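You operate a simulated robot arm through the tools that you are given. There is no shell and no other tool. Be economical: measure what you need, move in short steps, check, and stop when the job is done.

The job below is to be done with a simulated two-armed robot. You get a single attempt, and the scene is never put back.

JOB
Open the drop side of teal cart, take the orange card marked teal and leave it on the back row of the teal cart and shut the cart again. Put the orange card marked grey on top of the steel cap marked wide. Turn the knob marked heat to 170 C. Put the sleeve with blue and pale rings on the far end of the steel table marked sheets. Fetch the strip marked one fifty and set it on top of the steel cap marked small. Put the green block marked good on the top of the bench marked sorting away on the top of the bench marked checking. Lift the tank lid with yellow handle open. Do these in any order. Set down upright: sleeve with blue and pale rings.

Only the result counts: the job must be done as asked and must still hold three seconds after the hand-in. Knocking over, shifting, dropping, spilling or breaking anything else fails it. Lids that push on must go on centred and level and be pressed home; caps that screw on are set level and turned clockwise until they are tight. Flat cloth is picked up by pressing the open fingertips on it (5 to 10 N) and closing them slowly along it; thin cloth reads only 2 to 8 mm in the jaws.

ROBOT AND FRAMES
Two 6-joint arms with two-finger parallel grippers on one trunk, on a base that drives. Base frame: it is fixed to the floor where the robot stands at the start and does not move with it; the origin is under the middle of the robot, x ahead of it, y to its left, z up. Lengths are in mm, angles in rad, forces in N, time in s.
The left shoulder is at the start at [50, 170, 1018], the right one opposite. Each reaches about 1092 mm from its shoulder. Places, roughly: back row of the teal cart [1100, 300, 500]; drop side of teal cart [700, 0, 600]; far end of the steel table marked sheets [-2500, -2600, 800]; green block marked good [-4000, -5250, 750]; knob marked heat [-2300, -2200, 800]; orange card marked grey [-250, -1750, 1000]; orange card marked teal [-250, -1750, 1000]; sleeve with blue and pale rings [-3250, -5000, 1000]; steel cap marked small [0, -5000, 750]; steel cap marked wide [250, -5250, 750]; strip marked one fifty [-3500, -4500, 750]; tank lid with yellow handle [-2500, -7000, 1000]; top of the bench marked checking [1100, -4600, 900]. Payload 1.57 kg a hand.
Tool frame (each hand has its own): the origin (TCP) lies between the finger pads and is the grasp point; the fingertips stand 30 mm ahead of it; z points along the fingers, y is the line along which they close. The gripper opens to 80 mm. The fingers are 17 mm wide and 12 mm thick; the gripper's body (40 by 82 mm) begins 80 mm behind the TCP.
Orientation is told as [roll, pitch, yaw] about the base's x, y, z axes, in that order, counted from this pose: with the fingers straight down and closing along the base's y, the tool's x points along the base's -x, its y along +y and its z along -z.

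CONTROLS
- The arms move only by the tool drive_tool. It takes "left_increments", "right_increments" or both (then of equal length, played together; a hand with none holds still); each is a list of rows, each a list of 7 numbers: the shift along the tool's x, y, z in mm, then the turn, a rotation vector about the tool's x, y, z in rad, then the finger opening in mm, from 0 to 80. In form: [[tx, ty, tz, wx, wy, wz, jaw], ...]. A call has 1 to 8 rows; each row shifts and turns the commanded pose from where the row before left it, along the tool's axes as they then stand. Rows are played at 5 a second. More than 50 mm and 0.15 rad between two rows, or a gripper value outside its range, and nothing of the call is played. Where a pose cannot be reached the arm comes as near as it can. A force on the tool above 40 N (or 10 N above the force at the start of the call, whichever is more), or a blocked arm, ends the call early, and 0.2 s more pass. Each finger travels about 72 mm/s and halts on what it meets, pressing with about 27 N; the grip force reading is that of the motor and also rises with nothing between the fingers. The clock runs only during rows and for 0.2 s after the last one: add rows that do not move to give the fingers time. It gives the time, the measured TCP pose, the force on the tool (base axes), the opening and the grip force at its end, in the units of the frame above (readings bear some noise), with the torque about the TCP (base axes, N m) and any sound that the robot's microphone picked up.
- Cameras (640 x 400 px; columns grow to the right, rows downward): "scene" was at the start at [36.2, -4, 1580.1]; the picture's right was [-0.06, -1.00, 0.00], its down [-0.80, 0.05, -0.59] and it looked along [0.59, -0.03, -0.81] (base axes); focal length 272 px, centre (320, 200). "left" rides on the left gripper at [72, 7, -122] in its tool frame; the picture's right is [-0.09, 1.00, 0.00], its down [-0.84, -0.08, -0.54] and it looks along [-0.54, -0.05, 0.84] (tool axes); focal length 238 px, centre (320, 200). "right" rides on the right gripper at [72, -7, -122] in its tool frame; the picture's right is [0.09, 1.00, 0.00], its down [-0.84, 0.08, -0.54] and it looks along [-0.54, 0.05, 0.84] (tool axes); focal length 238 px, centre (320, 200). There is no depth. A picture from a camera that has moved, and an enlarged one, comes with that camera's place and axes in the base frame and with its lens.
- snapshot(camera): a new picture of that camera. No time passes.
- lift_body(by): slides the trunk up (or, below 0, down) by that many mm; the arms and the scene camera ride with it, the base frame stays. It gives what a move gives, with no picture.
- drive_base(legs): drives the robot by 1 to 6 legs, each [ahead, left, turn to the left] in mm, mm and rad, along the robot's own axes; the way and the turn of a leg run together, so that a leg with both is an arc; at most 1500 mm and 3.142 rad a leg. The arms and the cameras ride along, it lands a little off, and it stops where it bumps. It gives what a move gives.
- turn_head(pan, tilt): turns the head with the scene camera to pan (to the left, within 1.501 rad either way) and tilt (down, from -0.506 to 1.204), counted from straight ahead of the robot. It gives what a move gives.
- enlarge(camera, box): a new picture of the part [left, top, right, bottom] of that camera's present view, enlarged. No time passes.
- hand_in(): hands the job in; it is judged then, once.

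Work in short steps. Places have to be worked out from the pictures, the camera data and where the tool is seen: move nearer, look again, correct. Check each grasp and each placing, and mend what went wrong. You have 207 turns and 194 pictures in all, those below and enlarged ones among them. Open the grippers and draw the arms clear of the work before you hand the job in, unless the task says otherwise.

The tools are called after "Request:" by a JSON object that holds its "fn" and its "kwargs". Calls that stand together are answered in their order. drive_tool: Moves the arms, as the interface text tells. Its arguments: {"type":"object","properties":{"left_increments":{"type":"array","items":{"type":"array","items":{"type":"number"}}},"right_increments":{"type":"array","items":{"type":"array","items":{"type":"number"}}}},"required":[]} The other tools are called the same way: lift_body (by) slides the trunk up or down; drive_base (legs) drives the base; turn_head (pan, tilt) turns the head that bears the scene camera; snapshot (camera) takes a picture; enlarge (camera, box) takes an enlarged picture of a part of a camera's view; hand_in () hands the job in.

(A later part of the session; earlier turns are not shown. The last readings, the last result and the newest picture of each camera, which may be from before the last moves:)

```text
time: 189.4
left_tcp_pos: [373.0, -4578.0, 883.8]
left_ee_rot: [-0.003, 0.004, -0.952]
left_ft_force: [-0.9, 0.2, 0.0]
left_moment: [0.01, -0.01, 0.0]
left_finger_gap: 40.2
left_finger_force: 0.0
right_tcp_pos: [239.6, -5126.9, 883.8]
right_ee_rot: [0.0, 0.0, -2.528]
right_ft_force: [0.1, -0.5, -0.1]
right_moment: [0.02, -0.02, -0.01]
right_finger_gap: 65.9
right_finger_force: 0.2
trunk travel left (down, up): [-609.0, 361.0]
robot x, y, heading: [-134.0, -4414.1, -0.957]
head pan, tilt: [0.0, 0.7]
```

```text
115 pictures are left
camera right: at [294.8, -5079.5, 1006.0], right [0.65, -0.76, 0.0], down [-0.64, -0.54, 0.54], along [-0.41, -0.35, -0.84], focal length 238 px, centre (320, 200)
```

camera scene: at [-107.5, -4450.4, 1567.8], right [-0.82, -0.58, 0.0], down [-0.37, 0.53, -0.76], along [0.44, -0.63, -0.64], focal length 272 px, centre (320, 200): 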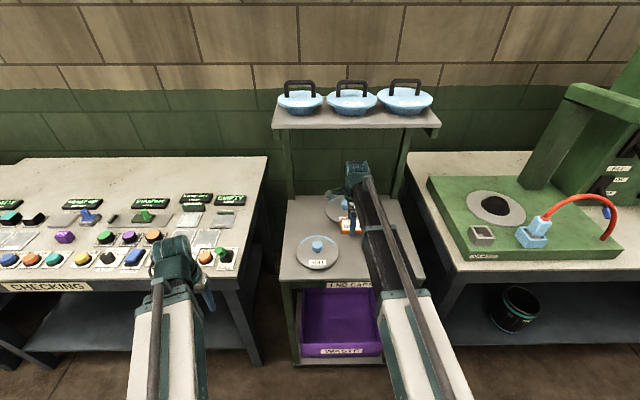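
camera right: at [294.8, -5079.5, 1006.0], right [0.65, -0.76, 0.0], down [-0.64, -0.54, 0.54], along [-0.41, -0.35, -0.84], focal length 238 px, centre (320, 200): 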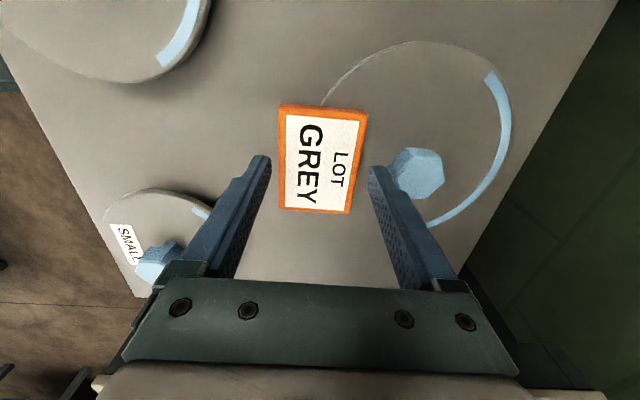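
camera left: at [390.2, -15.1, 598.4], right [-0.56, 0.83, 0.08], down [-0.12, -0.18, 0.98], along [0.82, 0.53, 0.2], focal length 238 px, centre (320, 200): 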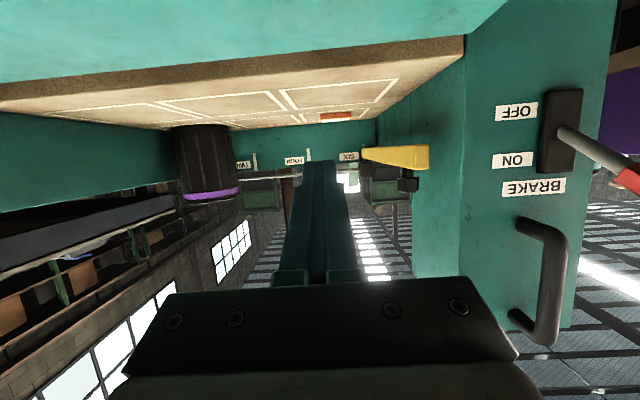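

The card lies flat on the WIDE disc. I retract the right arm and check from the head camera.

Request:
{"fn": "drive_tool", "kwargs": {"right_increments": [[0, -46, 0, 0, 0, 0, 66], [0, -46, 0, 0, 0, 0, 66], [0, -46, 0, 0, 0, 0, 66], [0, -46, 0, 0, 0, 0, 66], [0, -46, 0, 0, 0, 0, 66], [-20, -40, 0, 0, 0, 0, 66], [-20, -40, 0, 0, 0, 0, 66], [-20, -30, 0, 0, 0, 0, 66]]}}

Request:
{"fn": "enlarge", "kwargs": {"camera": "scene", "box": [270, 180, 430, 290]}}

Request:
{"fn": "turn_head", "kwargs": {"pan": -1.2, "tilt": 0.35}}

Request:
{"fn": "snapshot", "kwargs": {"camera": "scene"}}

```text
time: 191.2
left_tcp_pos: [372.8, -4577.5, 883.4]
left_ee_rot: [-0.003, 0.001, -0.954]
left_ft_force: [-0.1, 0.3, 0.1]
left_moment: [0.01, 0.01, -0.03]
left_finger_gap: 40.3
left_finger_force: 0.1
right_tcp_pos: [-8.1, -4884.7, 884.3]
right_ee_rot: [0.002, 0.0, -2.527]
right_ft_force: [-1.1, -0.6, -1.3]
right_moment: [0.0, 0.01, 0.04]
right_finger_gap: 66.2
right_finger_force: 0.0
trunk travel left (down, up): [-609.0, 361.0]
robot x, y, heading: [-134.8, -4412.3, -0.96]
head pan, tilt: [0.0, 0.7]
```

```text
3.64 times, centred on (350, 235) of scene
camera zoom: at [-107.9, -4450.0, 1574.9], right [-0.82, -0.58, 0.0], down [-0.37, 0.53, -0.77], along [0.44, -0.63, -0.64], focal length 988 px, centre (211, 73)
```

zoom: 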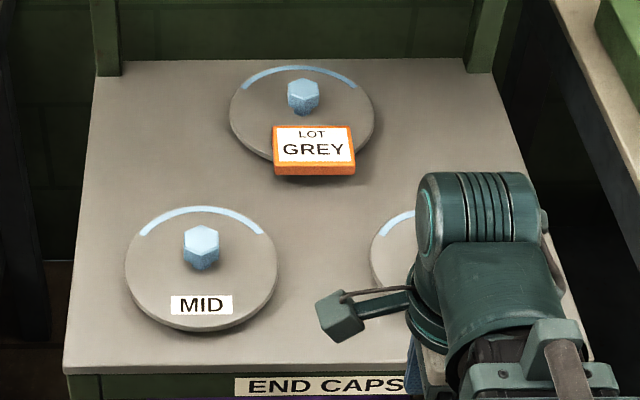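

```text
time: 192.6
left_tcp_pos: [374.3, -4577.9, 884.2]
left_ee_rot: [-0.006, 0.001, -0.955]
left_ft_force: [0.1, 0.2, -0.7]
left_moment: [0.01, 0.03, 0.01]
left_finger_gap: 39.9
left_finger_force: 0.0
right_tcp_pos: [-7.4, -4884.5, 884.2]
right_ee_rot: [0.001, 0.001, -2.528]
right_ft_force: [0.9, -0.4, 0.4]
right_moment: [0.01, 0.05, -0.01]
right_finger_gap: 65.8
right_finger_force: 0.1
trunk travel left (down, up): [-609.0, 361.0]
robot x, y, heading: [-135.2, -4410.6, -0.957]
head pan, tilt: [-1.201, 0.351]
```

```text
113 pictures are left
camera scene: at [-208.2, -4458.3, 1606.2], right [-0.83, 0.55, 0.0], down [0.19, 0.29, -0.94], along [-0.52, -0.78, -0.34], focal length 272 px, centre (320, 200)
```

scene: 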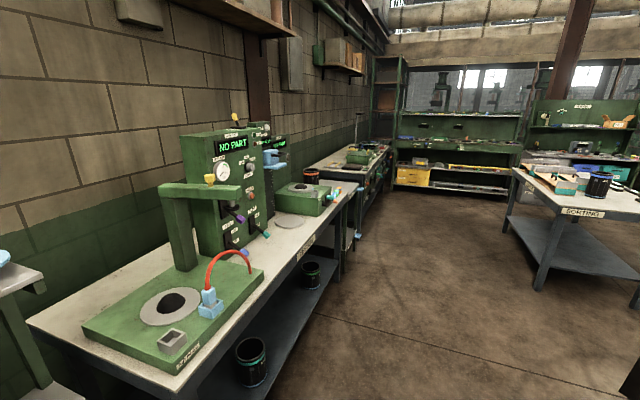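

The card is stable on WIDE. SORTING bench corner works out near (-3013,-5033), its labelled side facing me at heading ≈ -2.53. I drive along the wall benches and look.

Request:
{"fn": "drive_base", "kwargs": {"legs": [[-170, 0, 0], [0, 0, -1.57], [1000, 0, 0], [850, 0, 0]]}}

Request:
{"fn": "turn_head", "kwargs": {"pan": -0.5, "tilt": 0.5}}

Request:
{"fn": "snapshot", "kwargs": {"camera": "scene"}}

```text
time: 207.0
left_tcp_pos: [-1955.5, -5836.2, 883.7]
left_ee_rot: [-0.004, 0.002, -2.527]
left_ft_force: [0.5, 0.2, -0.2]
left_moment: [0.03, 0.05, -0.02]
left_finger_gap: 40.1
left_finger_force: 0.0
right_tcp_pos: [-2260.5, -5453.8, 883.6]
right_ee_rot: [-0.001, 0.002, 2.182]
right_ft_force: [0.0, 0.0, -0.3]
right_moment: [0.0, 0.02, -0.02]
right_finger_gap: 66.0
right_finger_force: 0.1
trunk travel left (down, up): [-609.0, 361.0]
robot x, y, heading: [-1792.1, -5324.6, -2.529]
head pan, tilt: [-1.201, 0.351]
```

```text
time: 208.1
left_tcp_pos: [-1954.7, -5838.0, 883.9]
left_ee_rot: [-0.004, 0.001, -2.528]
left_ft_force: [-0.8, 0.2, 0.3]
left_moment: [-0.01, 0.07, -0.01]
left_finger_gap: 40.1
left_finger_force: 0.0
right_tcp_pos: [-2262.2, -5453.3, 882.9]
right_ee_rot: [0.0, 0.0, 2.182]
right_ft_force: [0.5, -0.8, 0.5]
right_moment: [0.01, 0.0, -0.01]
right_finger_gap: 66.1
right_finger_force: 0.0
trunk travel left (down, up): [-609.0, 361.0]
robot x, y, heading: [-1791.4, -5324.5, -2.527]
head pan, tilt: [-0.499, 0.499]
```

```text
112 pictures are left
camera scene: at [-1844.6, -5313.5, 1592.6], right [-0.11, 0.99, 0.0], down [0.48, 0.05, -0.88], along [-0.87, -0.1, -0.48], focal length 272 px, centre (320, 200)
```

scene: 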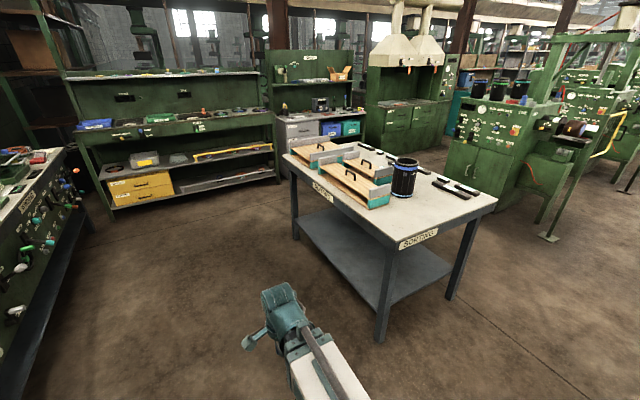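

The SORTING bench is in view with sleeve, strips and trays. I zoom in.

Request:
{"fn": "enlarge", "kwargs": {"camera": "scene", "box": [280, 130, 500, 270]}}

Request:
{"fn": "enlarge", "kwargs": {"camera": "scene", "box": [280, 130, 390, 210]}}

```text
2.86 times, centred on (390, 200) of scene
camera zoom: at [-1844.6, -5313.5, 1592.6], right [-0.11, 0.99, 0.0], down [0.48, 0.05, -0.88], along [-0.87, -0.1, -0.48], focal length 776 px, centre (120, 200)
```

zoom: 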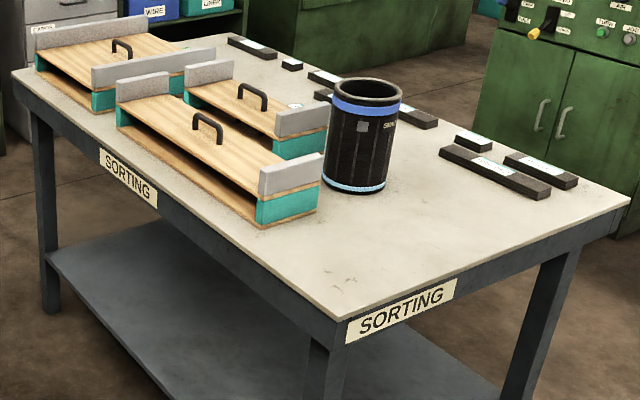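

```text
5.00 times, centred on (335, 170) of scene
camera zoom: at [-1844.6, -5313.5, 1592.6], right [-0.11, 0.99, 0.0], down [0.48, 0.05, -0.88], along [-0.87, -0.1, -0.48], focal length 1359 px, centre (245, 350)
```

zoom: 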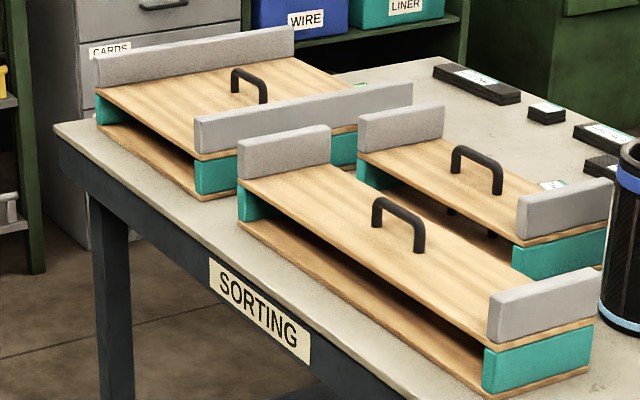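

Sleeve base ≈(-3347,-4986), strips ≈(-3450,-4680). Before strafing right I check what lies there.

Request:
{"fn": "turn_head", "kwargs": {"pan": -1.3, "tilt": 0.5}}

Request:
{"fn": "snapshot", "kwargs": {"camera": "scene"}}

```text
time: 209.2
left_tcp_pos: [-1956.1, -5835.7, 885.1]
left_ee_rot: [-0.004, 0.002, -2.526]
left_ft_force: [0.0, -0.4, 0.2]
left_moment: [0.01, 0.01, 0.02]
left_finger_gap: 40.0
left_finger_force: 0.0
right_tcp_pos: [-2261.3, -5454.1, 884.0]
right_ee_rot: [0.001, 0.0, 2.182]
right_ft_force: [0.8, -0.2, -0.2]
right_moment: [-0.02, 0.01, 0.0]
right_finger_gap: 66.3
right_finger_force: 0.1
trunk travel left (down, up): [-609.0, 361.0]
robot x, y, heading: [-1789.1, -5324.9, -2.531]
head pan, tilt: [-1.3, 0.499]
```

```text
109 pictures are left
camera scene: at [-1824.4, -5245.7, 1592.6], right [0.64, 0.77, 0.0], down [0.37, -0.3, -0.88], along [-0.68, 0.56, -0.48], focal length 272 px, centre (320, 200)
```

scene: 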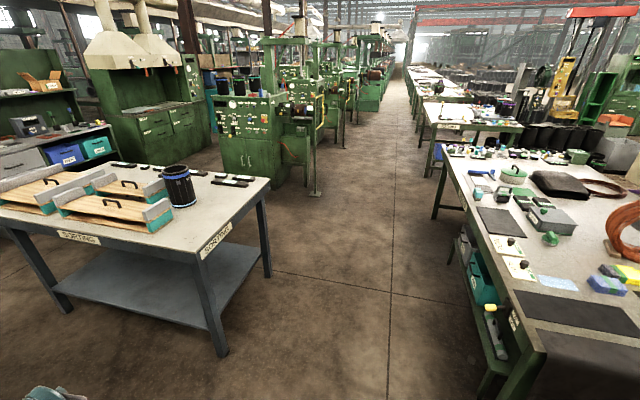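

There is a 1.3 m aisle between SORTING and the long table. I move 80 ahead and strafe right 1180 to face the labelled end.

Request:
{"fn": "drive_base", "kwargs": {"legs": [[80, 0, 0], [0, -1180, 0]]}}

Request:
{"fn": "turn_head", "kwargs": {"pan": 0, "tilt": 0.75}}

Request:
{"fn": "snapshot", "kwargs": {"camera": "scene"}}

Request:
{"fn": "enlarge", "kwargs": {"camera": "scene", "box": [260, 60, 460, 200]}}

```text
time: 215.8
left_tcp_pos: [-2699.1, -4907.7, 883.8]
left_ee_rot: [-0.003, 0.001, -2.54]
left_ft_force: [-0.4, -0.3, -0.7]
left_moment: [0.03, 0.0, 0.01]
left_finger_gap: 40.0
left_finger_force: 0.0
right_tcp_pos: [-3000.4, -4521.6, 883.9]
right_ee_rot: [0.001, 0.0, 2.167]
right_ft_force: [0.4, 0.4, 0.6]
right_moment: [-0.01, 0.0, 0.0]
right_finger_gap: 65.7
right_finger_force: 0.1
trunk travel left (down, up): [-609.0, 361.0]
robot x, y, heading: [-2526.5, -4401.6, -2.543]
head pan, tilt: [-1.3, 0.499]
```

```text
time: 217.3
left_tcp_pos: [-2698.3, -4907.5, 884.6]
left_ee_rot: [-0.004, 0.002, -2.542]
left_ft_force: [-0.2, -0.3, -0.4]
left_moment: [-0.02, 0.01, 0.01]
left_finger_gap: 40.1
left_finger_force: 0.1
right_tcp_pos: [-2998.7, -4522.4, 884.2]
right_ee_rot: [0.0, 0.0, 2.166]
right_ft_force: [-0.5, -0.1, -0.3]
right_moment: [-0.03, 0.01, 0.01]
right_finger_gap: 66.1
right_finger_force: 0.0
trunk travel left (down, up): [-609.0, 361.0]
robot x, y, heading: [-2530.1, -4398.8, -2.544]
head pan, tilt: [0.0, 0.75]
```

```text
108 pictures are left
camera scene: at [-2558.6, -4425.1, 1570.6], right [-0.56, 0.83, 0.0], down [0.56, 0.38, -0.73], along [-0.61, -0.41, -0.68], focal length 272 px, centre (320, 200)
```

scene: 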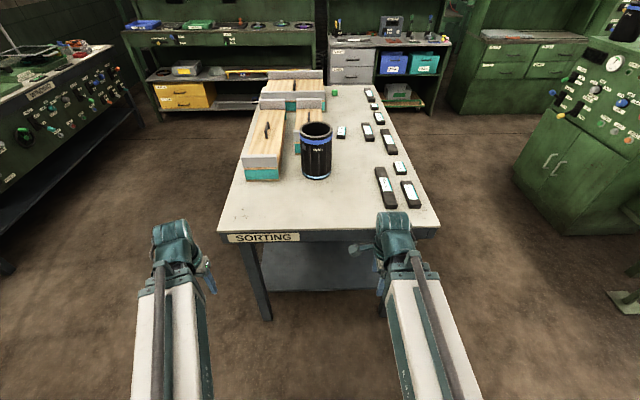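

```text
2.86 times, centred on (360, 130) of scene
camera zoom: at [-2558.6, -4425.1, 1570.6], right [-0.56, 0.83, 0.0], down [0.56, 0.38, -0.73], along [-0.61, -0.41, -0.68], focal length 776 px, centre (206, 400)
```

zoom: 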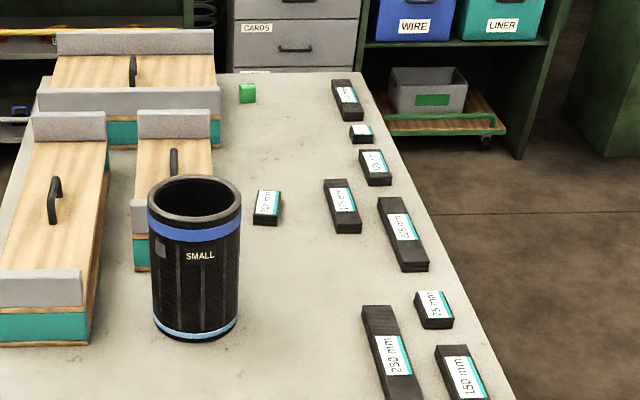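

The 150 mm strip is front right, the green block at the back, the SMALL sleeve with blue and pale rings in the middle. I zoom to verify markings.

Request:
{"fn": "enlarge", "kwargs": {"camera": "scene", "box": [360, 150, 440, 220]}}

Request:
{"fn": "enlarge", "kwargs": {"camera": "scene", "box": [320, 80, 420, 160]}}

```text
5.71 times, centred on (400, 185) of scene
camera zoom: at [-2558.6, -4425.1, 1570.6], right [-0.56, 0.83, 0.0], down [0.56, 0.38, -0.73], along [-0.61, -0.41, -0.68], focal length 1553 px, centre (-137, 286)
```

zoom: 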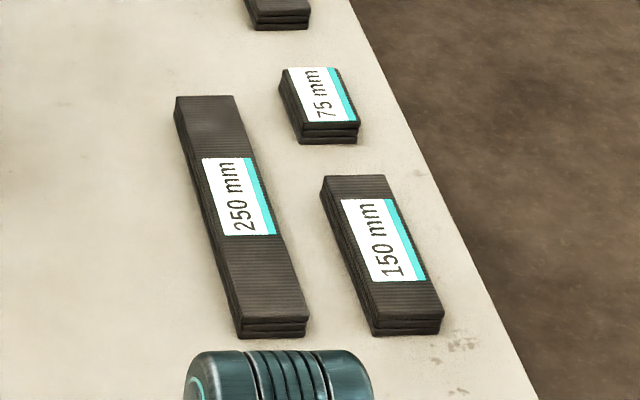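

```text
5.00 times, centred on (370, 120) of scene
camera zoom: at [-2558.6, -4425.1, 1570.6], right [-0.56, 0.83, 0.0], down [0.56, 0.38, -0.73], along [-0.61, -0.41, -0.68], focal length 1359 px, centre (70, 600)
```

zoom: 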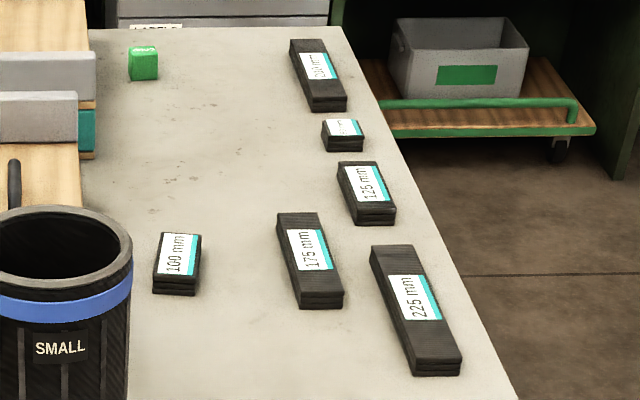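

The 150 mm strip lies at ≈(-3445,-4581), top z≈850, aligned with my heading, ~45 wide. I raise the trunk, turn the right hand back to closing sideways, and go over it.

Request:
{"fn": "lift_body", "kwargs": {"by": 80}}

Request:
{"fn": "drive_tool", "kwargs": {"right_increments": [[0, 0, 0, 0, 0, -0.15, 80], [0, 0, 0, 0, 0, -0.15, 80], [0, 0, 0, 0, 0, -0.15, 80], [0, 0, 0, 0, 0, -0.15, 80], [0, 0, 0, 0, 0, -0.15, 80], [0, 0, 0, 0, 0, -0.15, 80], [0, 0, 0, 0, 0, -0.15, 80], [0, 0, 0, 0, 0, -0.15, 80]]}}

Request:
{"fn": "drive_tool", "kwargs": {"right_increments": [[0, 0, 0, 0, 0, -0.15, 80], [0, 0, 0, 0, 0, -0.15, 80], [0, 0, 0, 0, 0, -0.071, 80]]}}

Request:
{"fn": "drive_tool", "kwargs": {"right_increments": [[-40, -25, 0, 0, 0, 0, 80], [-40, -25, 0, 0, 0, 0, 80], [-42, -25, 0, 0, 0, 0, 80], [-42, -25, 0, 0, 0, 0, 80], [-42, -25, 0, 0, 0, 0, 80], [-42, -25, 0, 0, 0, 0, 80], [-42, -25, 0, 0, 0, 0, 80], [-42, -25, 0, 0, 0, 0, 80]]}}

Request:
{"fn": "snapshot", "kwargs": {"camera": "right"}}

```text
time: 218.5
left_tcp_pos: [-2698.1, -4909.0, 964.0]
left_ee_rot: [-0.004, 0.001, -2.542]
left_ft_force: [0.9, 0.1, 0.3]
left_moment: [0.0, 0.03, 0.03]
left_finger_gap: 40.0
left_finger_force: 0.0
right_tcp_pos: [-2998.5, -4523.3, 964.1]
right_ee_rot: [-0.001, 0.001, 2.169]
right_ft_force: [0.6, 0.6, -0.5]
right_moment: [-0.03, -0.02, -0.02]
right_finger_gap: 66.1
right_finger_force: 0.1
trunk travel left (down, up): [-689.0, 281.0]
robot x, y, heading: [-2526.2, -4401.0, -2.545]
head pan, tilt: [0.0, 0.75]
```

```text
time: 220.3
left_tcp_pos: [-2698.6, -4908.3, 965.0]
left_ee_rot: [-0.005, 0.002, -2.541]
left_ft_force: [0.3, 0.3, -0.6]
left_moment: [0.02, -0.01, -0.01]
left_finger_gap: 40.0
left_finger_force: 0.1
right_tcp_pos: [-3000.9, -4523.0, 963.6]
right_ee_rot: [0.001, -0.001, -2.913]
right_ft_force: [0.3, 0.6, -0.3]
right_moment: [0.01, -0.02, -0.02]
right_finger_gap: 79.8
right_finger_force: 0.1
trunk travel left (down, up): [-689.0, 281.0]
robot x, y, heading: [-2525.9, -4396.8, -2.545]
head pan, tilt: [0.0, 0.75]
```

```text
time: 221.1
left_tcp_pos: [-2698.2, -4908.0, 963.4]
left_ee_rot: [-0.005, 0.002, -2.541]
left_ft_force: [-0.4, -0.1, -0.4]
left_moment: [-0.02, -0.01, 0.02]
left_finger_gap: 40.0
left_finger_force: 0.1
right_tcp_pos: [-2998.8, -4521.8, 963.2]
right_ee_rot: [0.0, 0.0, -2.544]
right_ft_force: [0.1, -2.1, 0.4]
right_moment: [-0.03, -0.02, -0.02]
right_finger_gap: 80.1
right_finger_force: 0.1
trunk travel left (down, up): [-689.0, 281.0]
robot x, y, heading: [-2526.3, -4404.3, -2.546]
head pan, tilt: [0.0, 0.75]
```

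```text
time: 222.9
left_tcp_pos: [-2698.0, -4907.5, 964.1]
left_ee_rot: [-0.003, 0.002, -2.541]
left_ft_force: [-0.7, -0.2, 1.2]
left_moment: [0.0, -0.01, -0.01]
left_finger_gap: 40.1
left_finger_force: 0.1
right_tcp_pos: [-3387.3, -4541.9, 962.2]
right_ee_rot: [0.0, 0.0, -2.543]
right_ft_force: [0.9, 0.1, -0.3]
right_moment: [0.01, -0.01, -0.03]
right_finger_gap: 80.2
right_finger_force: 0.0
right hand out of reach, approached as far as the arm can: row 2, 4
trunk travel left (down, up): [-689.0, 281.0]
robot x, y, heading: [-2524.2, -4400.4, -2.546]
head pan, tilt: [0.0, 0.75]
```

```text
104 pictures are left
camera right: at [-3332.9, -4496.6, 1085.7], right [0.64, -0.77, 0.0], down [-0.65, -0.53, 0.54], along [-0.42, -0.34, -0.84], focal length 238 px, centre (320, 200)
```

right: 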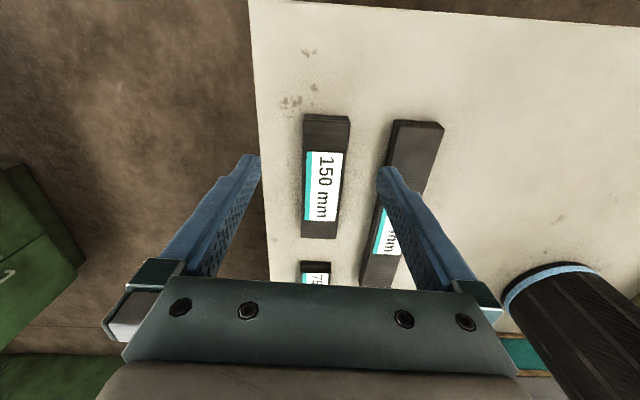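

The strip centre is 51 mm ahead and 6 mm left of the TCP. I shift, narrow to 62 to clear its neighbour, and lower partway.

Request:
{"fn": "drive_tool", "kwargs": {"right_increments": [[-25, 3, 0, 0, 0, 0, 62], [-26, 3, 0, 0, 0, 0, 62], [0, 0, 0, 0, 0, 0, 62]]}}

Request:
{"fn": "lift_body", "kwargs": {"by": -70}}

Request:
{"fn": "snapshot", "kwargs": {"camera": "right"}}

```text
time: 223.7
left_tcp_pos: [-2697.7, -4909.1, 963.7]
left_ee_rot: [-0.001, 0.001, -2.541]
left_ft_force: [0.4, 0.8, -0.3]
left_moment: [0.02, 0.0, -0.05]
left_finger_gap: 40.0
left_finger_force: 0.1
right_tcp_pos: [-3423.3, -4577.2, 964.0]
right_ee_rot: [0.001, -0.002, -2.544]
right_ft_force: [0.6, 0.3, 1.1]
right_moment: [-0.02, -0.04, -0.03]
right_finger_gap: 61.7
right_finger_force: 0.1
trunk travel left (down, up): [-689.0, 281.0]
robot x, y, heading: [-2528.9, -4403.4, -2.54]
head pan, tilt: [0.0, 0.75]
```

```text
time: 224.8
left_tcp_pos: [-2698.8, -4909.0, 894.4]
left_ee_rot: [-0.003, 0.003, -2.541]
left_ft_force: [-0.5, -1.1, -0.8]
left_moment: [0.01, 0.02, 0.0]
left_finger_gap: 39.9
left_finger_force: 0.2
right_tcp_pos: [-3423.3, -4575.9, 893.6]
right_ee_rot: [0.0, -0.002, -2.544]
right_ft_force: [-1.4, 0.3, -0.3]
right_moment: [0.01, 0.01, 0.0]
right_finger_gap: 62.2
right_finger_force: 0.2
trunk travel left (down, up): [-619.0, 351.0]
robot x, y, heading: [-2528.9, -4402.8, -2.545]
head pan, tilt: [0.0, 0.75]
```

```text
103 pictures are left
camera right: at [-3368.4, -4530.6, 1016.1], right [0.64, -0.77, 0.0], down [-0.65, -0.53, 0.54], along [-0.42, -0.34, -0.84], focal length 238 px, centre (320, 200)
```

right: 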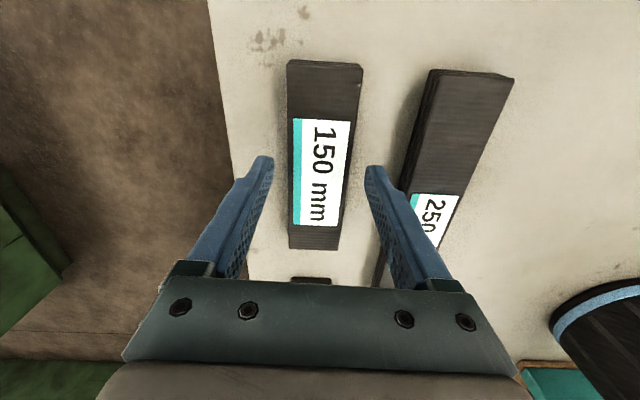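

Centred. I lower until tips near the table and close.

Request:
{"fn": "lift_body", "kwargs": {"by": -28}}

Request:
{"fn": "lift_body", "kwargs": {"by": -6}}

Request:
{"fn": "snapshot", "kwargs": {"camera": "right"}}

```text
time: 225.4
left_tcp_pos: [-2695.9, -4908.3, 867.0]
left_ee_rot: [-0.006, -0.001, -2.542]
left_ft_force: [-0.6, 0.0, -0.8]
left_moment: [0.01, 0.01, -0.02]
left_finger_gap: 40.0
left_finger_force: 0.1
right_tcp_pos: [-3422.2, -4576.9, 869.8]
right_ee_rot: [0.001, -0.01, -2.547]
right_ft_force: [1.5, 0.6, 40.0]
right_moment: [-0.34, -0.68, -0.08]
right_finger_gap: 61.1
right_finger_force: 0.0
trunk travel left (down, up): [-592.0, 378.0]
robot x, y, heading: [-2526.2, -4404.5, -2.543]
head pan, tilt: [0.0, 0.75]
stopped: the force on the tool passed its limit at 55 N (the readings are from after the stop); the commanded pose is now the measured one
```

```text
time: 225.8
left_tcp_pos: [-2695.4, -4908.5, 867.9]
left_ee_rot: [-0.004, 0.0, -2.541]
left_ft_force: [0.6, -0.4, -0.2]
left_moment: [0.03, -0.01, 0.0]
left_finger_gap: 40.1
left_finger_force: 0.0
right_tcp_pos: [-3422.9, -4577.2, 870.7]
right_ee_rot: [0.0, -0.011, -2.548]
right_ft_force: [1.6, 0.4, 44.0]
right_moment: [-0.21, -0.59, -0.03]
right_finger_gap: 61.1
right_finger_force: 0.1
trunk travel left (down, up): [-591.0, 379.0]
robot x, y, heading: [-2525.6, -4401.2, -2.543]
head pan, tilt: [0.0, 0.75]
stopped: the force on the tool passed its limit at 59 N (the readings are from after the stop); the commanded pose is now the measured one
```

```text
102 pictures are left
camera right: at [-3367.2, -4530.4, 991.7], right [0.64, -0.77, 0.0], down [-0.64, -0.53, 0.55], along [-0.43, -0.35, -0.84], focal length 238 px, centre (320, 200)
```

right: 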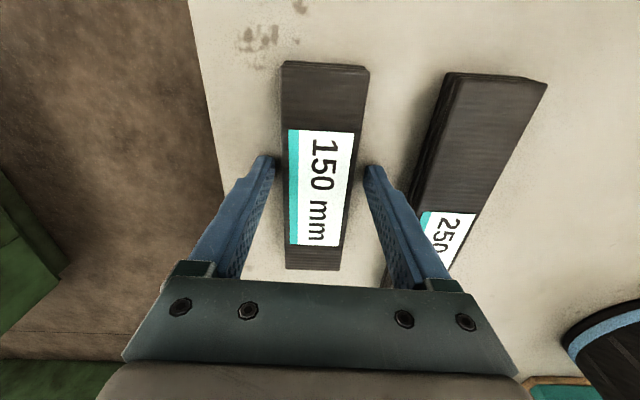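

Table top met at z≈840. I ease up 4 mm, close on the strip and lift.

Request:
{"fn": "lift_body", "kwargs": {"by": 5}}

Request:
{"fn": "drive_tool", "kwargs": {"right_increments": [[0, 0, 0, 0, 0, 0, 50], [0, 0, 0, 0, 0, 0, 40], [0, 0, 0, 0, 0, 0, 30], [0, 0, 0, 0, 0, 0, 30], [0, 0, 0, 0, 0, 0, 30]]}}

Request:
{"fn": "lift_body", "kwargs": {"by": 100}}

Request:
{"fn": "snapshot", "kwargs": {"camera": "right"}}

```text
time: 226.3
left_tcp_pos: [-2699.0, -4909.6, 870.1]
left_ee_rot: [-0.003, 0.001, -2.542]
left_ft_force: [0.2, 0.5, -0.3]
left_moment: [0.0, 0.0, -0.04]
left_finger_gap: 40.2
left_finger_force: 0.1
right_tcp_pos: [-3426.3, -4578.3, 870.5]
right_ee_rot: [0.0, -0.009, -2.546]
right_ft_force: [0.0, 0.2, 0.9]
right_moment: [0.0, 0.02, 0.0]
right_finger_gap: 62.2
right_finger_force: 0.1
trunk travel left (down, up): [-596.0, 374.0]
robot x, y, heading: [-2529.3, -4402.2, -2.547]
head pan, tilt: [0.0, 0.75]
```

```text
time: 227.5
left_tcp_pos: [-2698.5, -4908.8, 870.4]
left_ee_rot: [-0.002, 0.004, -2.54]
left_ft_force: [0.2, -0.8, 0.2]
left_moment: [0.02, 0.02, -0.03]
left_finger_gap: 39.9
left_finger_force: 0.0
right_tcp_pos: [-3426.7, -4577.0, 870.4]
right_ee_rot: [0.0, -0.007, -2.546]
right_ft_force: [0.4, 0.5, -0.2]
right_moment: [0.0, 0.0, 0.0]
right_finger_gap: 44.5
right_finger_force: 27.4
trunk travel left (down, up): [-596.0, 374.0]
robot x, y, heading: [-2525.5, -4398.8, -2.548]
head pan, tilt: [0.0, 0.75]
```

```text
time: 228.8
left_tcp_pos: [-2699.6, -4908.0, 970.6]
left_ee_rot: [-0.004, 0.001, -2.541]
left_ft_force: [-0.5, -0.1, -0.3]
left_moment: [0.02, 0.02, 0.01]
left_finger_gap: 40.2
left_finger_force: 0.1
right_tcp_pos: [-3427.1, -4577.6, 969.7]
right_ee_rot: [0.001, -0.008, -2.546]
right_ft_force: [-0.3, -0.6, -0.6]
right_moment: [0.04, 0.01, -0.01]
right_finger_gap: 43.9
right_finger_force: 27.0
trunk travel left (down, up): [-696.0, 274.0]
robot x, y, heading: [-2525.2, -4401.6, -2.543]
head pan, tilt: [0.0, 0.75]
```

```text
101 pictures are left
camera right: at [-3370.8, -4531.3, 1092.7], right [0.64, -0.77, 0.0], down [-0.65, -0.53, 0.55], along [-0.42, -0.35, -0.84], focal length 238 px, centre (320, 200)
```

right: 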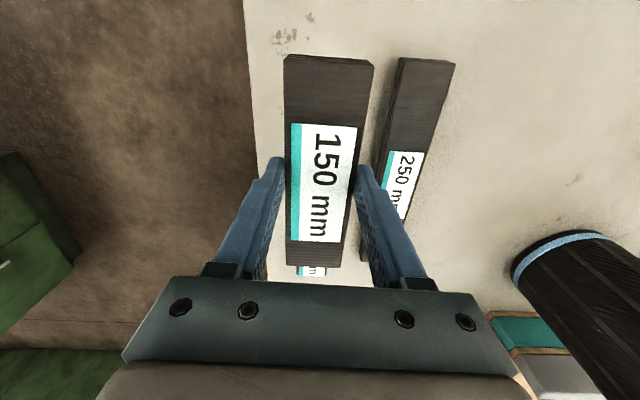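

The strip is held at 44 mm. I retract, then drive round to the right long side of the bench to fetch the green block.

Request:
{"fn": "drive_tool", "kwargs": {"right_increments": [[46, 15, 0, 0, 0, 0, 30], [46, 15, 0, 0, 0, 0, 30], [46, 15, 0, 0, 0, 0, 30], [46, 15, 0, 0, 0, 0, 30], [46, 15, 0, 0, 0, 0, 30], [46, 15, 0, 0, 0, 0, 30], [46, 15, 0, 0, 0, 0, 30], [46, 15, 0, 0, 0, 0, 30]]}}

Request:
{"fn": "drive_base", "kwargs": {"legs": [[0, -955, 0], [1000, 0, 0], [1010, 0, 0], [0, 0, 1.57]]}}

Request:
{"fn": "snapshot", "kwargs": {"camera": "scene"}}

```text
time: 230.6
left_tcp_pos: [-2698.4, -4909.1, 970.7]
left_ee_rot: [-0.003, 0.001, -2.541]
left_ft_force: [-0.3, 1.1, 0.3]
left_moment: [0.01, 0.0, -0.05]
left_finger_gap: 39.9
left_finger_force: 0.1
right_tcp_pos: [-3050.8, -4473.6, 972.2]
right_ee_rot: [0.001, -0.006, -2.547]
right_ft_force: [-0.3, 0.3, -0.7]
right_moment: [-0.05, 0.02, -0.03]
right_finger_gap: 44.1
right_finger_force: 27.3
right hand out of reach, approached as far as the arm can: row 2, 5, 8
trunk travel left (down, up): [-696.0, 274.0]
robot x, y, heading: [-2525.3, -4403.8, -2.544]
head pan, tilt: [0.0, 0.75]
```

```text
time: 249.2
left_tcp_pos: [-4262.7, -4884.3, 971.9]
left_ee_rot: [-0.002, 0.002, -0.965]
left_ft_force: [-0.4, 0.4, 0.4]
left_moment: [0.0, -0.01, -0.03]
left_finger_gap: 40.0
left_finger_force: 0.1
right_tcp_pos: [-4694.5, -5242.2, 970.7]
right_ee_rot: [0.001, -0.007, -0.969]
right_ft_force: [0.8, -0.1, -1.2]
right_moment: [0.03, -0.02, 0.0]
right_finger_gap: 44.1
right_finger_force: 27.1
trunk travel left (down, up): [-696.0, 274.0]
robot x, y, heading: [-4771.5, -4715.5, -0.968]
head pan, tilt: [0.0, 0.75]
```

```text
100 pictures are left
camera scene: at [-4743.8, -4749.9, 1658.0], right [-0.82, -0.57, 0.0], down [-0.39, 0.56, -0.73], along [0.41, -0.6, -0.68], focal length 272 px, centre (320, 200)
```

scene: 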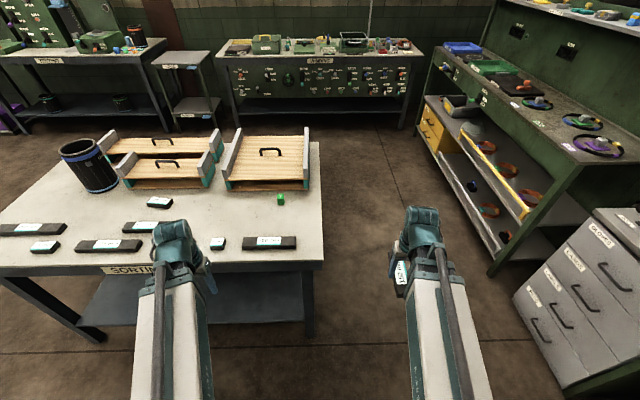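

The green block is 905 ahead, 170 left. I bring the left hand over it.

Request:
{"fn": "drive_tool", "kwargs": {"left_increments": [[-45, -16, 0, 0, 0, 0, 70], [-45, -16, 0, 0, 0, 0, 70], [-45, -16, 0, 0, 0, 0, 70], [-45, -16, 0, 0, 0, 0, 70], [-45, -16, 0, 0, 0, 0, 70], [-45, -16, 0, 0, 0, 0, 70], [-45, -16, 0, 0, 0, 0, 70], [-45, -16, 0, 0, 0, 0, 70]]}}

Request:
{"fn": "drive_tool", "kwargs": {"left_increments": [[-40, -12, 0, 0, 0, 0, 70], [-40, -12, 0, 0, 0, 0, 70]]}}

Request:
{"fn": "snapshot", "kwargs": {"camera": "left"}}

Request:
{"fn": "enlarge", "kwargs": {"camera": "scene", "box": [200, 110, 360, 260]}}

```text
time: 251.1
left_tcp_pos: [-4163.1, -5252.6, 971.0]
left_ee_rot: [-0.003, 0.002, -0.963]
left_ft_force: [0.5, 0.0, -0.2]
left_moment: [0.02, 0.02, 0.02]
left_finger_gap: 70.2
left_finger_force: 0.1
right_tcp_pos: [-4693.9, -5241.8, 971.3]
right_ee_rot: [-0.001, -0.007, -0.97]
right_ft_force: [0.2, 0.2, -0.9]
right_moment: [0.04, -0.04, -0.03]
right_finger_gap: 44.1
right_finger_force: 27.2
trunk travel left (down, up): [-696.0, 274.0]
robot x, y, heading: [-4775.0, -4715.4, -0.967]
head pan, tilt: [0.0, 0.75]
```

```text
time: 251.7
left_tcp_pos: [-4137.3, -5332.2, 970.4]
left_ee_rot: [-0.004, 0.003, -0.965]
left_ft_force: [-0.8, -0.1, -0.4]
left_moment: [0.02, -0.01, 0.02]
left_finger_gap: 70.2
left_finger_force: 0.1
right_tcp_pos: [-4696.0, -5242.4, 971.4]
right_ee_rot: [-0.001, -0.007, -0.968]
right_ft_force: [0.4, 0.4, -0.9]
right_moment: [0.01, 0.03, -0.03]
right_finger_gap: 43.7
right_finger_force: 26.9
trunk travel left (down, up): [-696.0, 274.0]
robot x, y, heading: [-4771.3, -4716.3, -0.974]
head pan, tilt: [0.0, 0.75]
```

```text
99 pictures are left
camera left: at [-4172.5, -5269.7, 1092.9], right [0.87, 0.49, 0.0], down [0.42, -0.73, 0.54], along [0.26, -0.47, -0.84], focal length 238 px, centre (320, 200)
```

left: 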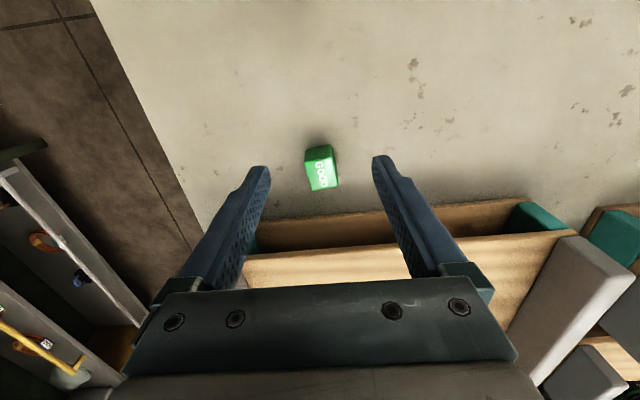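

```text
2.67 times, centred on (280, 185) of scene
camera zoom: at [-4743.6, -4750.6, 1657.9], right [-0.82, -0.57, 0.0], down [-0.39, 0.56, -0.73], along [0.41, -0.6, -0.68], focal length 725 px, centre (427, 240)
```

zoom: 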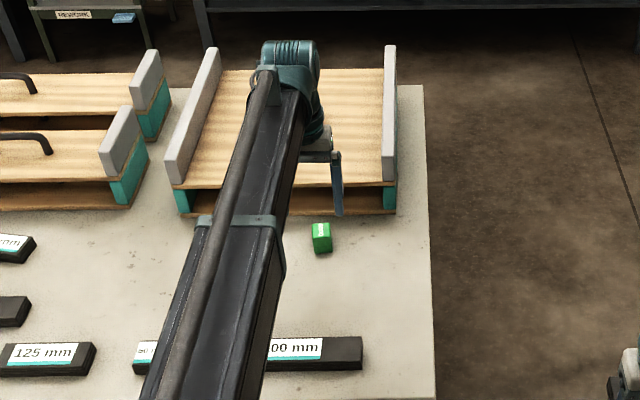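

The block reads GOOD and lies 38 mm ahead, 5 right. I shift and lower partway to check clearance from the fixture.

Request:
{"fn": "drive_tool", "kwargs": {"left_increments": [[-35, -5, 0, 0, 0, 0, 66], [0, 0, 0, 0, 0, 0, 66]]}}

Request:
{"fn": "lift_body", "kwargs": {"by": -60}}

Request:
{"fn": "snapshot", "kwargs": {"camera": "left"}}

```text
time: 252.2
left_tcp_pos: [-4122.7, -5367.3, 972.2]
left_ee_rot: [-0.005, 0.001, -0.967]
left_ft_force: [-0.3, -0.3, 0.2]
left_moment: [0.04, -0.01, -0.01]
left_finger_gap: 65.9
left_finger_force: 0.2
right_tcp_pos: [-4694.5, -5241.8, 971.2]
right_ee_rot: [0.0, -0.006, -0.97]
right_ft_force: [-0.4, 0.1, -0.6]
right_moment: [0.0, -0.03, -0.04]
right_finger_gap: 44.2
right_finger_force: 27.1
trunk travel left (down, up): [-696.0, 274.0]
robot x, y, heading: [-4768.9, -4718.5, -0.967]
head pan, tilt: [0.0, 0.75]
```

```text
time: 253.2
left_tcp_pos: [-4122.4, -5365.6, 910.4]
left_ee_rot: [-0.003, 0.001, -0.966]
left_ft_force: [0.2, -0.3, 0.6]
left_moment: [0.0, 0.0, 0.0]
left_finger_gap: 66.1
left_finger_force: 0.0
right_tcp_pos: [-4695.0, -5242.1, 910.8]
right_ee_rot: [-0.001, -0.007, -0.967]
right_ft_force: [0.1, 0.9, -0.9]
right_moment: [-0.02, 0.0, -0.04]
right_finger_gap: 44.0
right_finger_force: 27.4
trunk travel left (down, up): [-636.0, 334.0]
robot x, y, heading: [-4773.7, -4711.9, -0.974]
head pan, tilt: [0.0, 0.75]
```

```text
97 pictures are left
camera left: at [-4157.6, -5302.8, 1033.4], right [0.87, 0.49, 0.0], down [0.42, -0.73, 0.54], along [0.26, -0.47, -0.84], focal length 238 px, centre (320, 200)
```

left: 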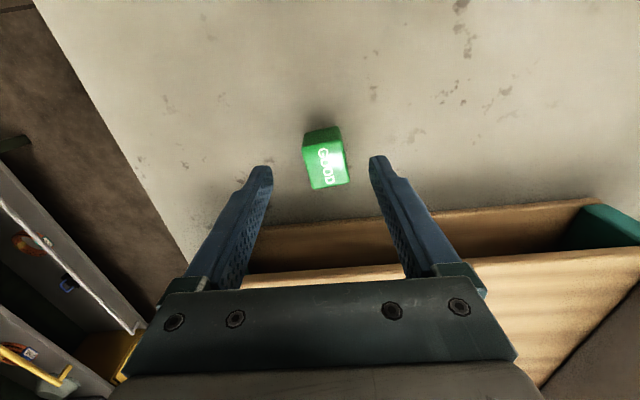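

Centred. I lower 32 mm, close and lift.

Request:
{"fn": "lift_body", "kwargs": {"by": -32}}

Request:
{"fn": "drive_tool", "kwargs": {"left_increments": [[0, 0, 0, 0, 0, 0, 50], [0, 0, 0, 0, 0, 0, 36], [0, 0, 0, 0, 0, 0, 22], [0, 0, 0, 0, 0, 0, 20], [0, 0, 0, 0, 0, 0, 20]]}}

Request:
{"fn": "lift_body", "kwargs": {"by": 110}}

Request:
{"fn": "snapshot", "kwargs": {"camera": "left"}}

```text
time: 254.0
left_tcp_pos: [-4122.2, -5366.9, 878.2]
left_ee_rot: [-0.004, 0.002, -0.964]
left_ft_force: [-0.4, 0.4, -0.8]
left_moment: [0.02, 0.0, -0.04]
left_finger_gap: 66.0
left_finger_force: 0.0
right_tcp_pos: [-4694.5, -5240.8, 878.8]
right_ee_rot: [-0.002, -0.006, -0.97]
right_ft_force: [-0.5, 0.3, -1.0]
right_moment: [-0.01, 0.03, -0.03]
right_finger_gap: 44.0
right_finger_force: 27.2
trunk travel left (down, up): [-604.0, 366.0]
robot x, y, heading: [-4770.2, -4718.5, -0.968]
head pan, tilt: [0.0, 0.75]
```

```text
time: 255.2
left_tcp_pos: [-4122.1, -5365.6, 878.7]
left_ee_rot: [-0.003, 0.003, -0.966]
left_ft_force: [-1.0, 0.3, 0.5]
left_moment: [0.01, 0.01, -0.01]
left_finger_gap: 28.8
left_finger_force: 27.1
right_tcp_pos: [-4695.2, -5241.6, 878.6]
right_ee_rot: [0.0, -0.007, -0.969]
right_ft_force: [0.7, -0.2, -0.5]
right_moment: [0.0, 0.02, 0.01]
right_finger_gap: 44.2
right_finger_force: 27.1
trunk travel left (down, up): [-604.0, 366.0]
robot x, y, heading: [-4769.4, -4712.4, -0.968]
head pan, tilt: [0.0, 0.75]
```

```text
time: 256.6
left_tcp_pos: [-4123.7, -5364.9, 988.1]
left_ee_rot: [-0.002, 0.002, -0.965]
left_ft_force: [0.1, 0.1, -0.5]
left_moment: [0.01, 0.04, 0.01]
left_finger_gap: 28.5
left_finger_force: 27.2
right_tcp_pos: [-4694.3, -5240.6, 989.9]
right_ee_rot: [0.002, -0.007, -0.969]
right_ft_force: [0.1, 0.5, -0.1]
right_moment: [-0.01, 0.0, -0.02]
right_finger_gap: 44.3
right_finger_force: 27.1
trunk travel left (down, up): [-714.0, 256.0]
robot x, y, heading: [-4773.9, -4712.7, -0.96]
head pan, tilt: [0.0, 0.75]
```

```text
96 pictures are left
camera left: at [-4157.4, -5303.1, 1111.1], right [0.87, 0.49, 0.0], down [0.42, -0.73, 0.54], along [0.26, -0.47, -0.84], focal length 238 px, centre (320, 200)
```

left: 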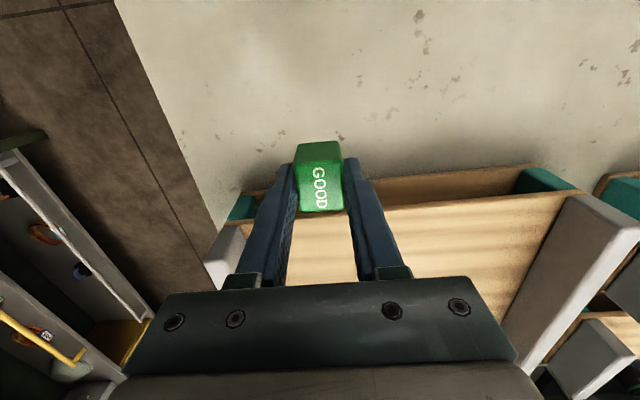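

Held at 28.5 mm. I tuck the left arm in and drive back through the aisle toward the END CAPS stand.

Request:
{"fn": "drive_tool", "kwargs": {"left_increments": [[46, 15, 0, 0, 0, 0, 20], [46, 15, 0, 0, 0, 0, 20], [46, 15, 0, 0, 0, 0, 20], [46, 15, 0, 0, 0, 0, 20], [46, 15, 0, 0, 0, 0, 20], [46, 15, 0, 0, 0, 0, 20], [46, 15, 0, 0, 0, 0, 20], [46, 15, 0, 0, 0, 0, 20]]}}

Request:
{"fn": "drive_base", "kwargs": {"legs": [[0, 1000, 0], [0, 1000, 0], [1100, 0, 0], [1109, 0, 0]]}}

```text
time: 258.4
left_tcp_pos: [-4230.1, -4994.8, 989.5]
left_ee_rot: [-0.004, 0.002, -0.966]
left_ft_force: [-0.3, -0.4, -0.1]
left_moment: [0.0, -0.01, 0.0]
left_finger_gap: 28.8
left_finger_force: 27.4
right_tcp_pos: [-4694.8, -5240.4, 990.5]
right_ee_rot: [0.0, -0.007, -0.967]
right_ft_force: [-0.5, 0.7, -0.7]
right_moment: [0.01, -0.02, -0.03]
right_finger_gap: 43.8
right_finger_force: 26.9
trunk travel left (down, up): [-714.0, 256.0]
robot x, y, heading: [-4770.3, -4716.0, -0.968]
head pan, tilt: [0.0, 0.75]
```

```text
time: 278.8
left_tcp_pos: [-1385.5, -5695.4, 988.4]
left_ee_rot: [-0.004, 0.002, -0.983]
left_ft_force: [0.1, -0.3, 0.2]
left_moment: [0.01, -0.01, -0.01]
left_finger_gap: 28.6
left_finger_force: 26.8
right_tcp_pos: [-1857.8, -5932.9, 987.9]
right_ee_rot: [0.0, -0.007, -0.988]
right_ft_force: [-0.1, 0.1, -0.6]
right_moment: [0.0, 0.01, -0.04]
right_finger_gap: 44.2
right_finger_force: 26.3
trunk travel left (down, up): [-714.0, 256.0]
robot x, y, heading: [-1925.4, -5403.4, -0.989]
head pan, tilt: [0.0, 0.75]
```

Heading drifted slightly; I correct it and strafe to the END CAPS stand.

Request:
{"fn": "drive_base", "kwargs": {"legs": [[0, 0, 0.032], [0, 1000, 0], [0, 1035, 0]]}}

Request:
{"fn": "snapshot", "kwargs": {"camera": "scene"}}

```text
time: 289.3
left_tcp_pos: [302.4, -4561.1, 989.1]
left_ee_rot: [-0.003, 0.001, -1.021]
left_ft_force: [0.3, 1.0, -0.3]
left_moment: [-0.01, 0.04, 0.0]
left_finger_gap: 28.9
left_finger_force: 26.9
right_tcp_pos: [-176.9, -4779.6, 989.6]
right_ee_rot: [0.0, -0.007, -1.026]
right_ft_force: [0.1, -1.2, 0.5]
right_moment: [0.04, 0.04, 0.05]
right_finger_gap: 44.2
right_finger_force: 26.8
trunk travel left (down, up): [-714.0, 256.0]
robot x, y, heading: [-223.6, -4251.4, -1.025]
head pan, tilt: [0.0, 0.75]
```

```text
95 pictures are left
camera scene: at [-197.1, -4287.2, 1676.0], right [-0.85, -0.52, 0.0], down [-0.35, 0.58, -0.73], along [0.38, -0.63, -0.68], focal length 272 px, centre (320, 200)
```

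scene: 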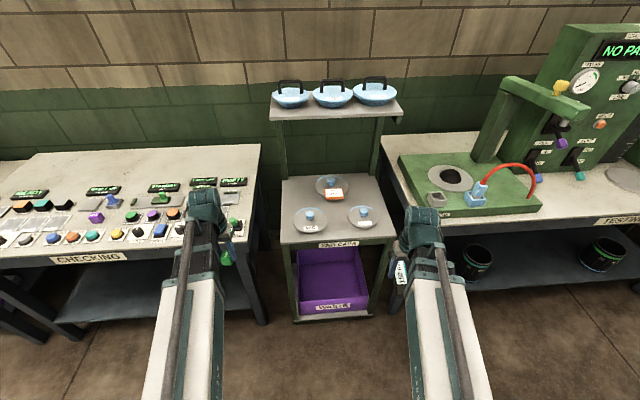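

The card is still on WIDE. I square up, lower the trunk 92 mm and bring the strip in over SMALL's left side.

Request:
{"fn": "drive_base", "kwargs": {"legs": [[0, 0, 0.068]]}}

Request:
{"fn": "lift_body", "kwargs": {"by": -90}}

Request:
{"fn": "drive_tool", "kwargs": {"right_increments": [[-44, 8, 0, 0, 0, 0, 30], [-44, 8, 0, 0, 0, 0, 30], [-44, 8, 0, 0, 0, 0, 30], [-44, 8, 0, 0, 0, 0, 30], [-44, 8, 0, 0, 0, 0, 30], [-44, 8, 0, 0, 0, 0, 30]]}}

Request:
{"fn": "snapshot", "kwargs": {"camera": "right"}}

Request:
{"fn": "snapshot", "kwargs": {"camera": "scene"}}

```text
time: 290.2
left_tcp_pos: [322.6, -4526.8, 989.1]
left_ee_rot: [-0.004, 0.002, -0.957]
left_ft_force: [-1.3, -0.5, -0.8]
left_moment: [0.02, 0.03, -0.04]
left_finger_gap: 28.8
left_finger_force: 27.2
right_tcp_pos: [-142.7, -4776.6, 989.4]
right_ee_rot: [0.0, -0.008, -0.959]
right_ft_force: [0.3, -1.0, -0.3]
right_moment: [-0.03, 0.01, 0.02]
right_finger_gap: 44.3
right_finger_force: 26.8
trunk travel left (down, up): [-714.0, 256.0]
robot x, y, heading: [-219.5, -4250.3, -0.961]
head pan, tilt: [0.0, 0.75]
```

```text
time: 291.4
left_tcp_pos: [323.5, -4526.4, 900.0]
left_ee_rot: [-0.004, 0.003, -0.957]
left_ft_force: [1.2, -1.1, -0.7]
left_moment: [0.01, -0.01, 0.02]
left_finger_gap: 28.5
left_finger_force: 26.8
right_tcp_pos: [-142.5, -4777.2, 899.5]
right_ee_rot: [0.001, -0.005, -0.961]
right_ft_force: [1.0, -0.4, 0.4]
right_moment: [-0.01, -0.04, 0.0]
right_finger_gap: 44.0
right_finger_force: 27.6
trunk travel left (down, up): [-624.0, 346.0]
robot x, y, heading: [-221.8, -4250.1, -0.962]
head pan, tilt: [0.0, 0.75]
```

```text
time: 292.8
left_tcp_pos: [322.4, -4526.6, 898.4]
left_ee_rot: [-0.003, 0.003, -0.957]
left_ft_force: [0.9, 0.2, -1.0]
left_moment: [-0.01, 0.0, 0.03]
left_finger_gap: 29.1
left_finger_force: 26.9
right_tcp_pos: [46.1, -4966.3, 898.5]
right_ee_rot: [0.0, -0.006, -0.963]
right_ft_force: [0.4, 0.2, -0.5]
right_moment: [0.01, 0.02, 0.02]
right_finger_gap: 44.2
right_finger_force: 26.9
trunk travel left (down, up): [-624.0, 346.0]
robot x, y, heading: [-219.5, -4249.3, -0.96]
head pan, tilt: [0.0, 0.75]
```

```text
94 pictures are left
camera right: at [-1.4, -4909.9, 1020.7], right [0.76, 0.65, 0.0], down [0.54, -0.64, 0.55], along [0.35, -0.42, -0.84], focal length 238 px, centre (320, 200)
```

right: 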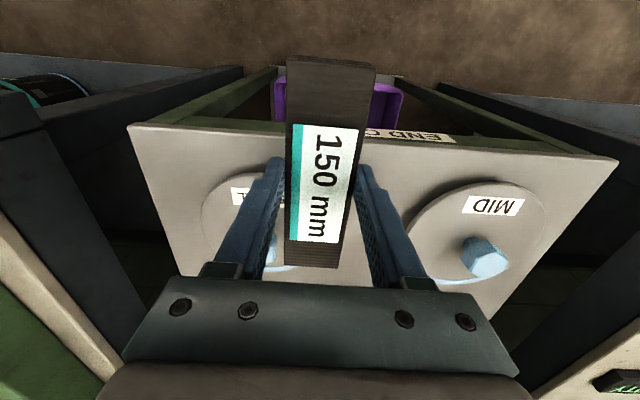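

```text
93 pictures are left
camera scene: at [-194.7, -4286.1, 1585.9], right [-0.82, -0.57, 0.0], down [-0.39, 0.56, -0.73], along [0.42, -0.6, -0.68], focal length 272 px, centre (320, 200)
```

scene: 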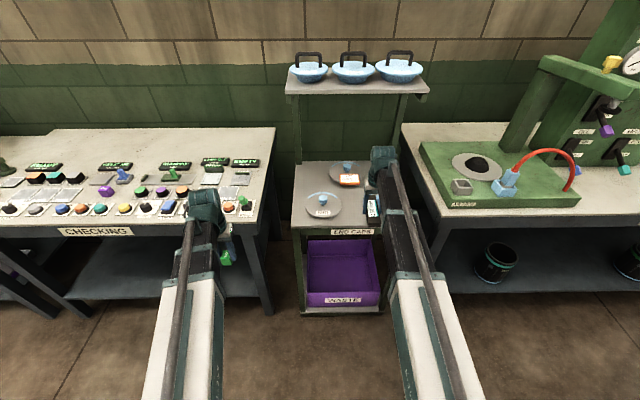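

The SMALL knob works out ≈98 mm ahead and 48 right of the TCP. I go 62 ahead so the strip lands beside the knob with the fingers in front of it, then lower.

Request:
{"fn": "drive_tool", "kwargs": {"right_increments": [[-31, 0, 0, 0, 0, 0, 30], [-31, 0, 0, 0, 0, 0, 30]]}}

Request:
{"fn": "lift_body", "kwargs": {"by": -20}}

Request:
{"fn": "snapshot", "kwargs": {"camera": "right"}}

Request:
{"fn": "enlarge", "kwargs": {"camera": "scene", "box": [280, 130, 430, 250]}}

```text
time: 293.4
left_tcp_pos: [322.4, -4526.7, 898.8]
left_ee_rot: [-0.005, 0.001, -0.956]
left_ft_force: [0.0, 0.0, -0.3]
left_moment: [-0.06, 0.01, -0.01]
left_finger_gap: 28.8
left_finger_force: 27.1
right_tcp_pos: [84.1, -5018.1, 898.3]
right_ee_rot: [-0.001, -0.008, -0.96]
right_ft_force: [0.3, -0.2, -0.3]
right_moment: [0.03, 0.02, 0.01]
right_finger_gap: 44.0
right_finger_force: 27.0
trunk travel left (down, up): [-624.0, 346.0]
robot x, y, heading: [-224.3, -4250.3, -0.96]
head pan, tilt: [0.0, 0.75]
```

```text
time: 294.1
left_tcp_pos: [323.0, -4526.1, 878.7]
left_ee_rot: [-0.005, 0.001, -0.956]
left_ft_force: [-0.4, 1.7, -0.3]
left_moment: [-0.02, 0.02, -0.01]
left_finger_gap: 28.6
left_finger_force: 26.5
right_tcp_pos: [84.0, -5019.1, 878.1]
right_ee_rot: [0.002, -0.007, -0.959]
right_ft_force: [-0.2, -1.2, -0.1]
right_moment: [0.02, 0.0, 0.01]
right_finger_gap: 44.1
right_finger_force: 26.6
trunk travel left (down, up): [-604.0, 366.0]
robot x, y, heading: [-221.8, -4248.8, -0.959]
head pan, tilt: [0.0, 0.75]
```

```text
92 pictures are left
camera right: at [35.8, -4961.6, 1000.9], right [0.76, 0.65, 0.0], down [0.54, -0.64, 0.55], along [0.35, -0.42, -0.84], focal length 238 px, centre (320, 200)
```

right: 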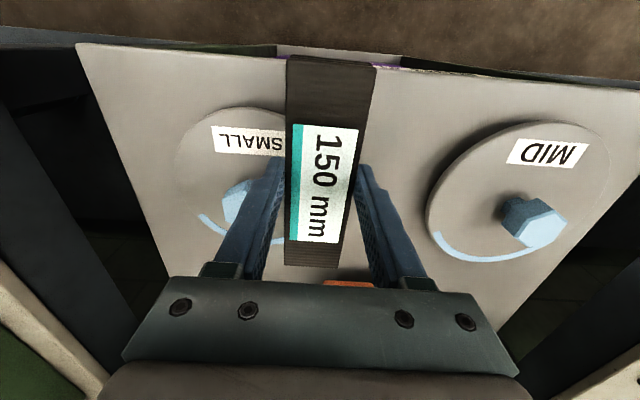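

```text
3.33 times, centred on (355, 190) of scene
camera zoom: at [-195.1, -4285.7, 1565.9], right [-0.82, -0.57, 0.0], down [-0.39, 0.56, -0.73], along [0.42, -0.6, -0.68], focal length 906 px, centre (203, 233)
```

zoom: 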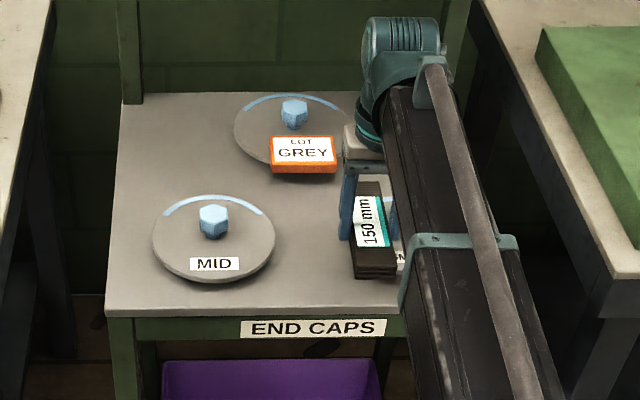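

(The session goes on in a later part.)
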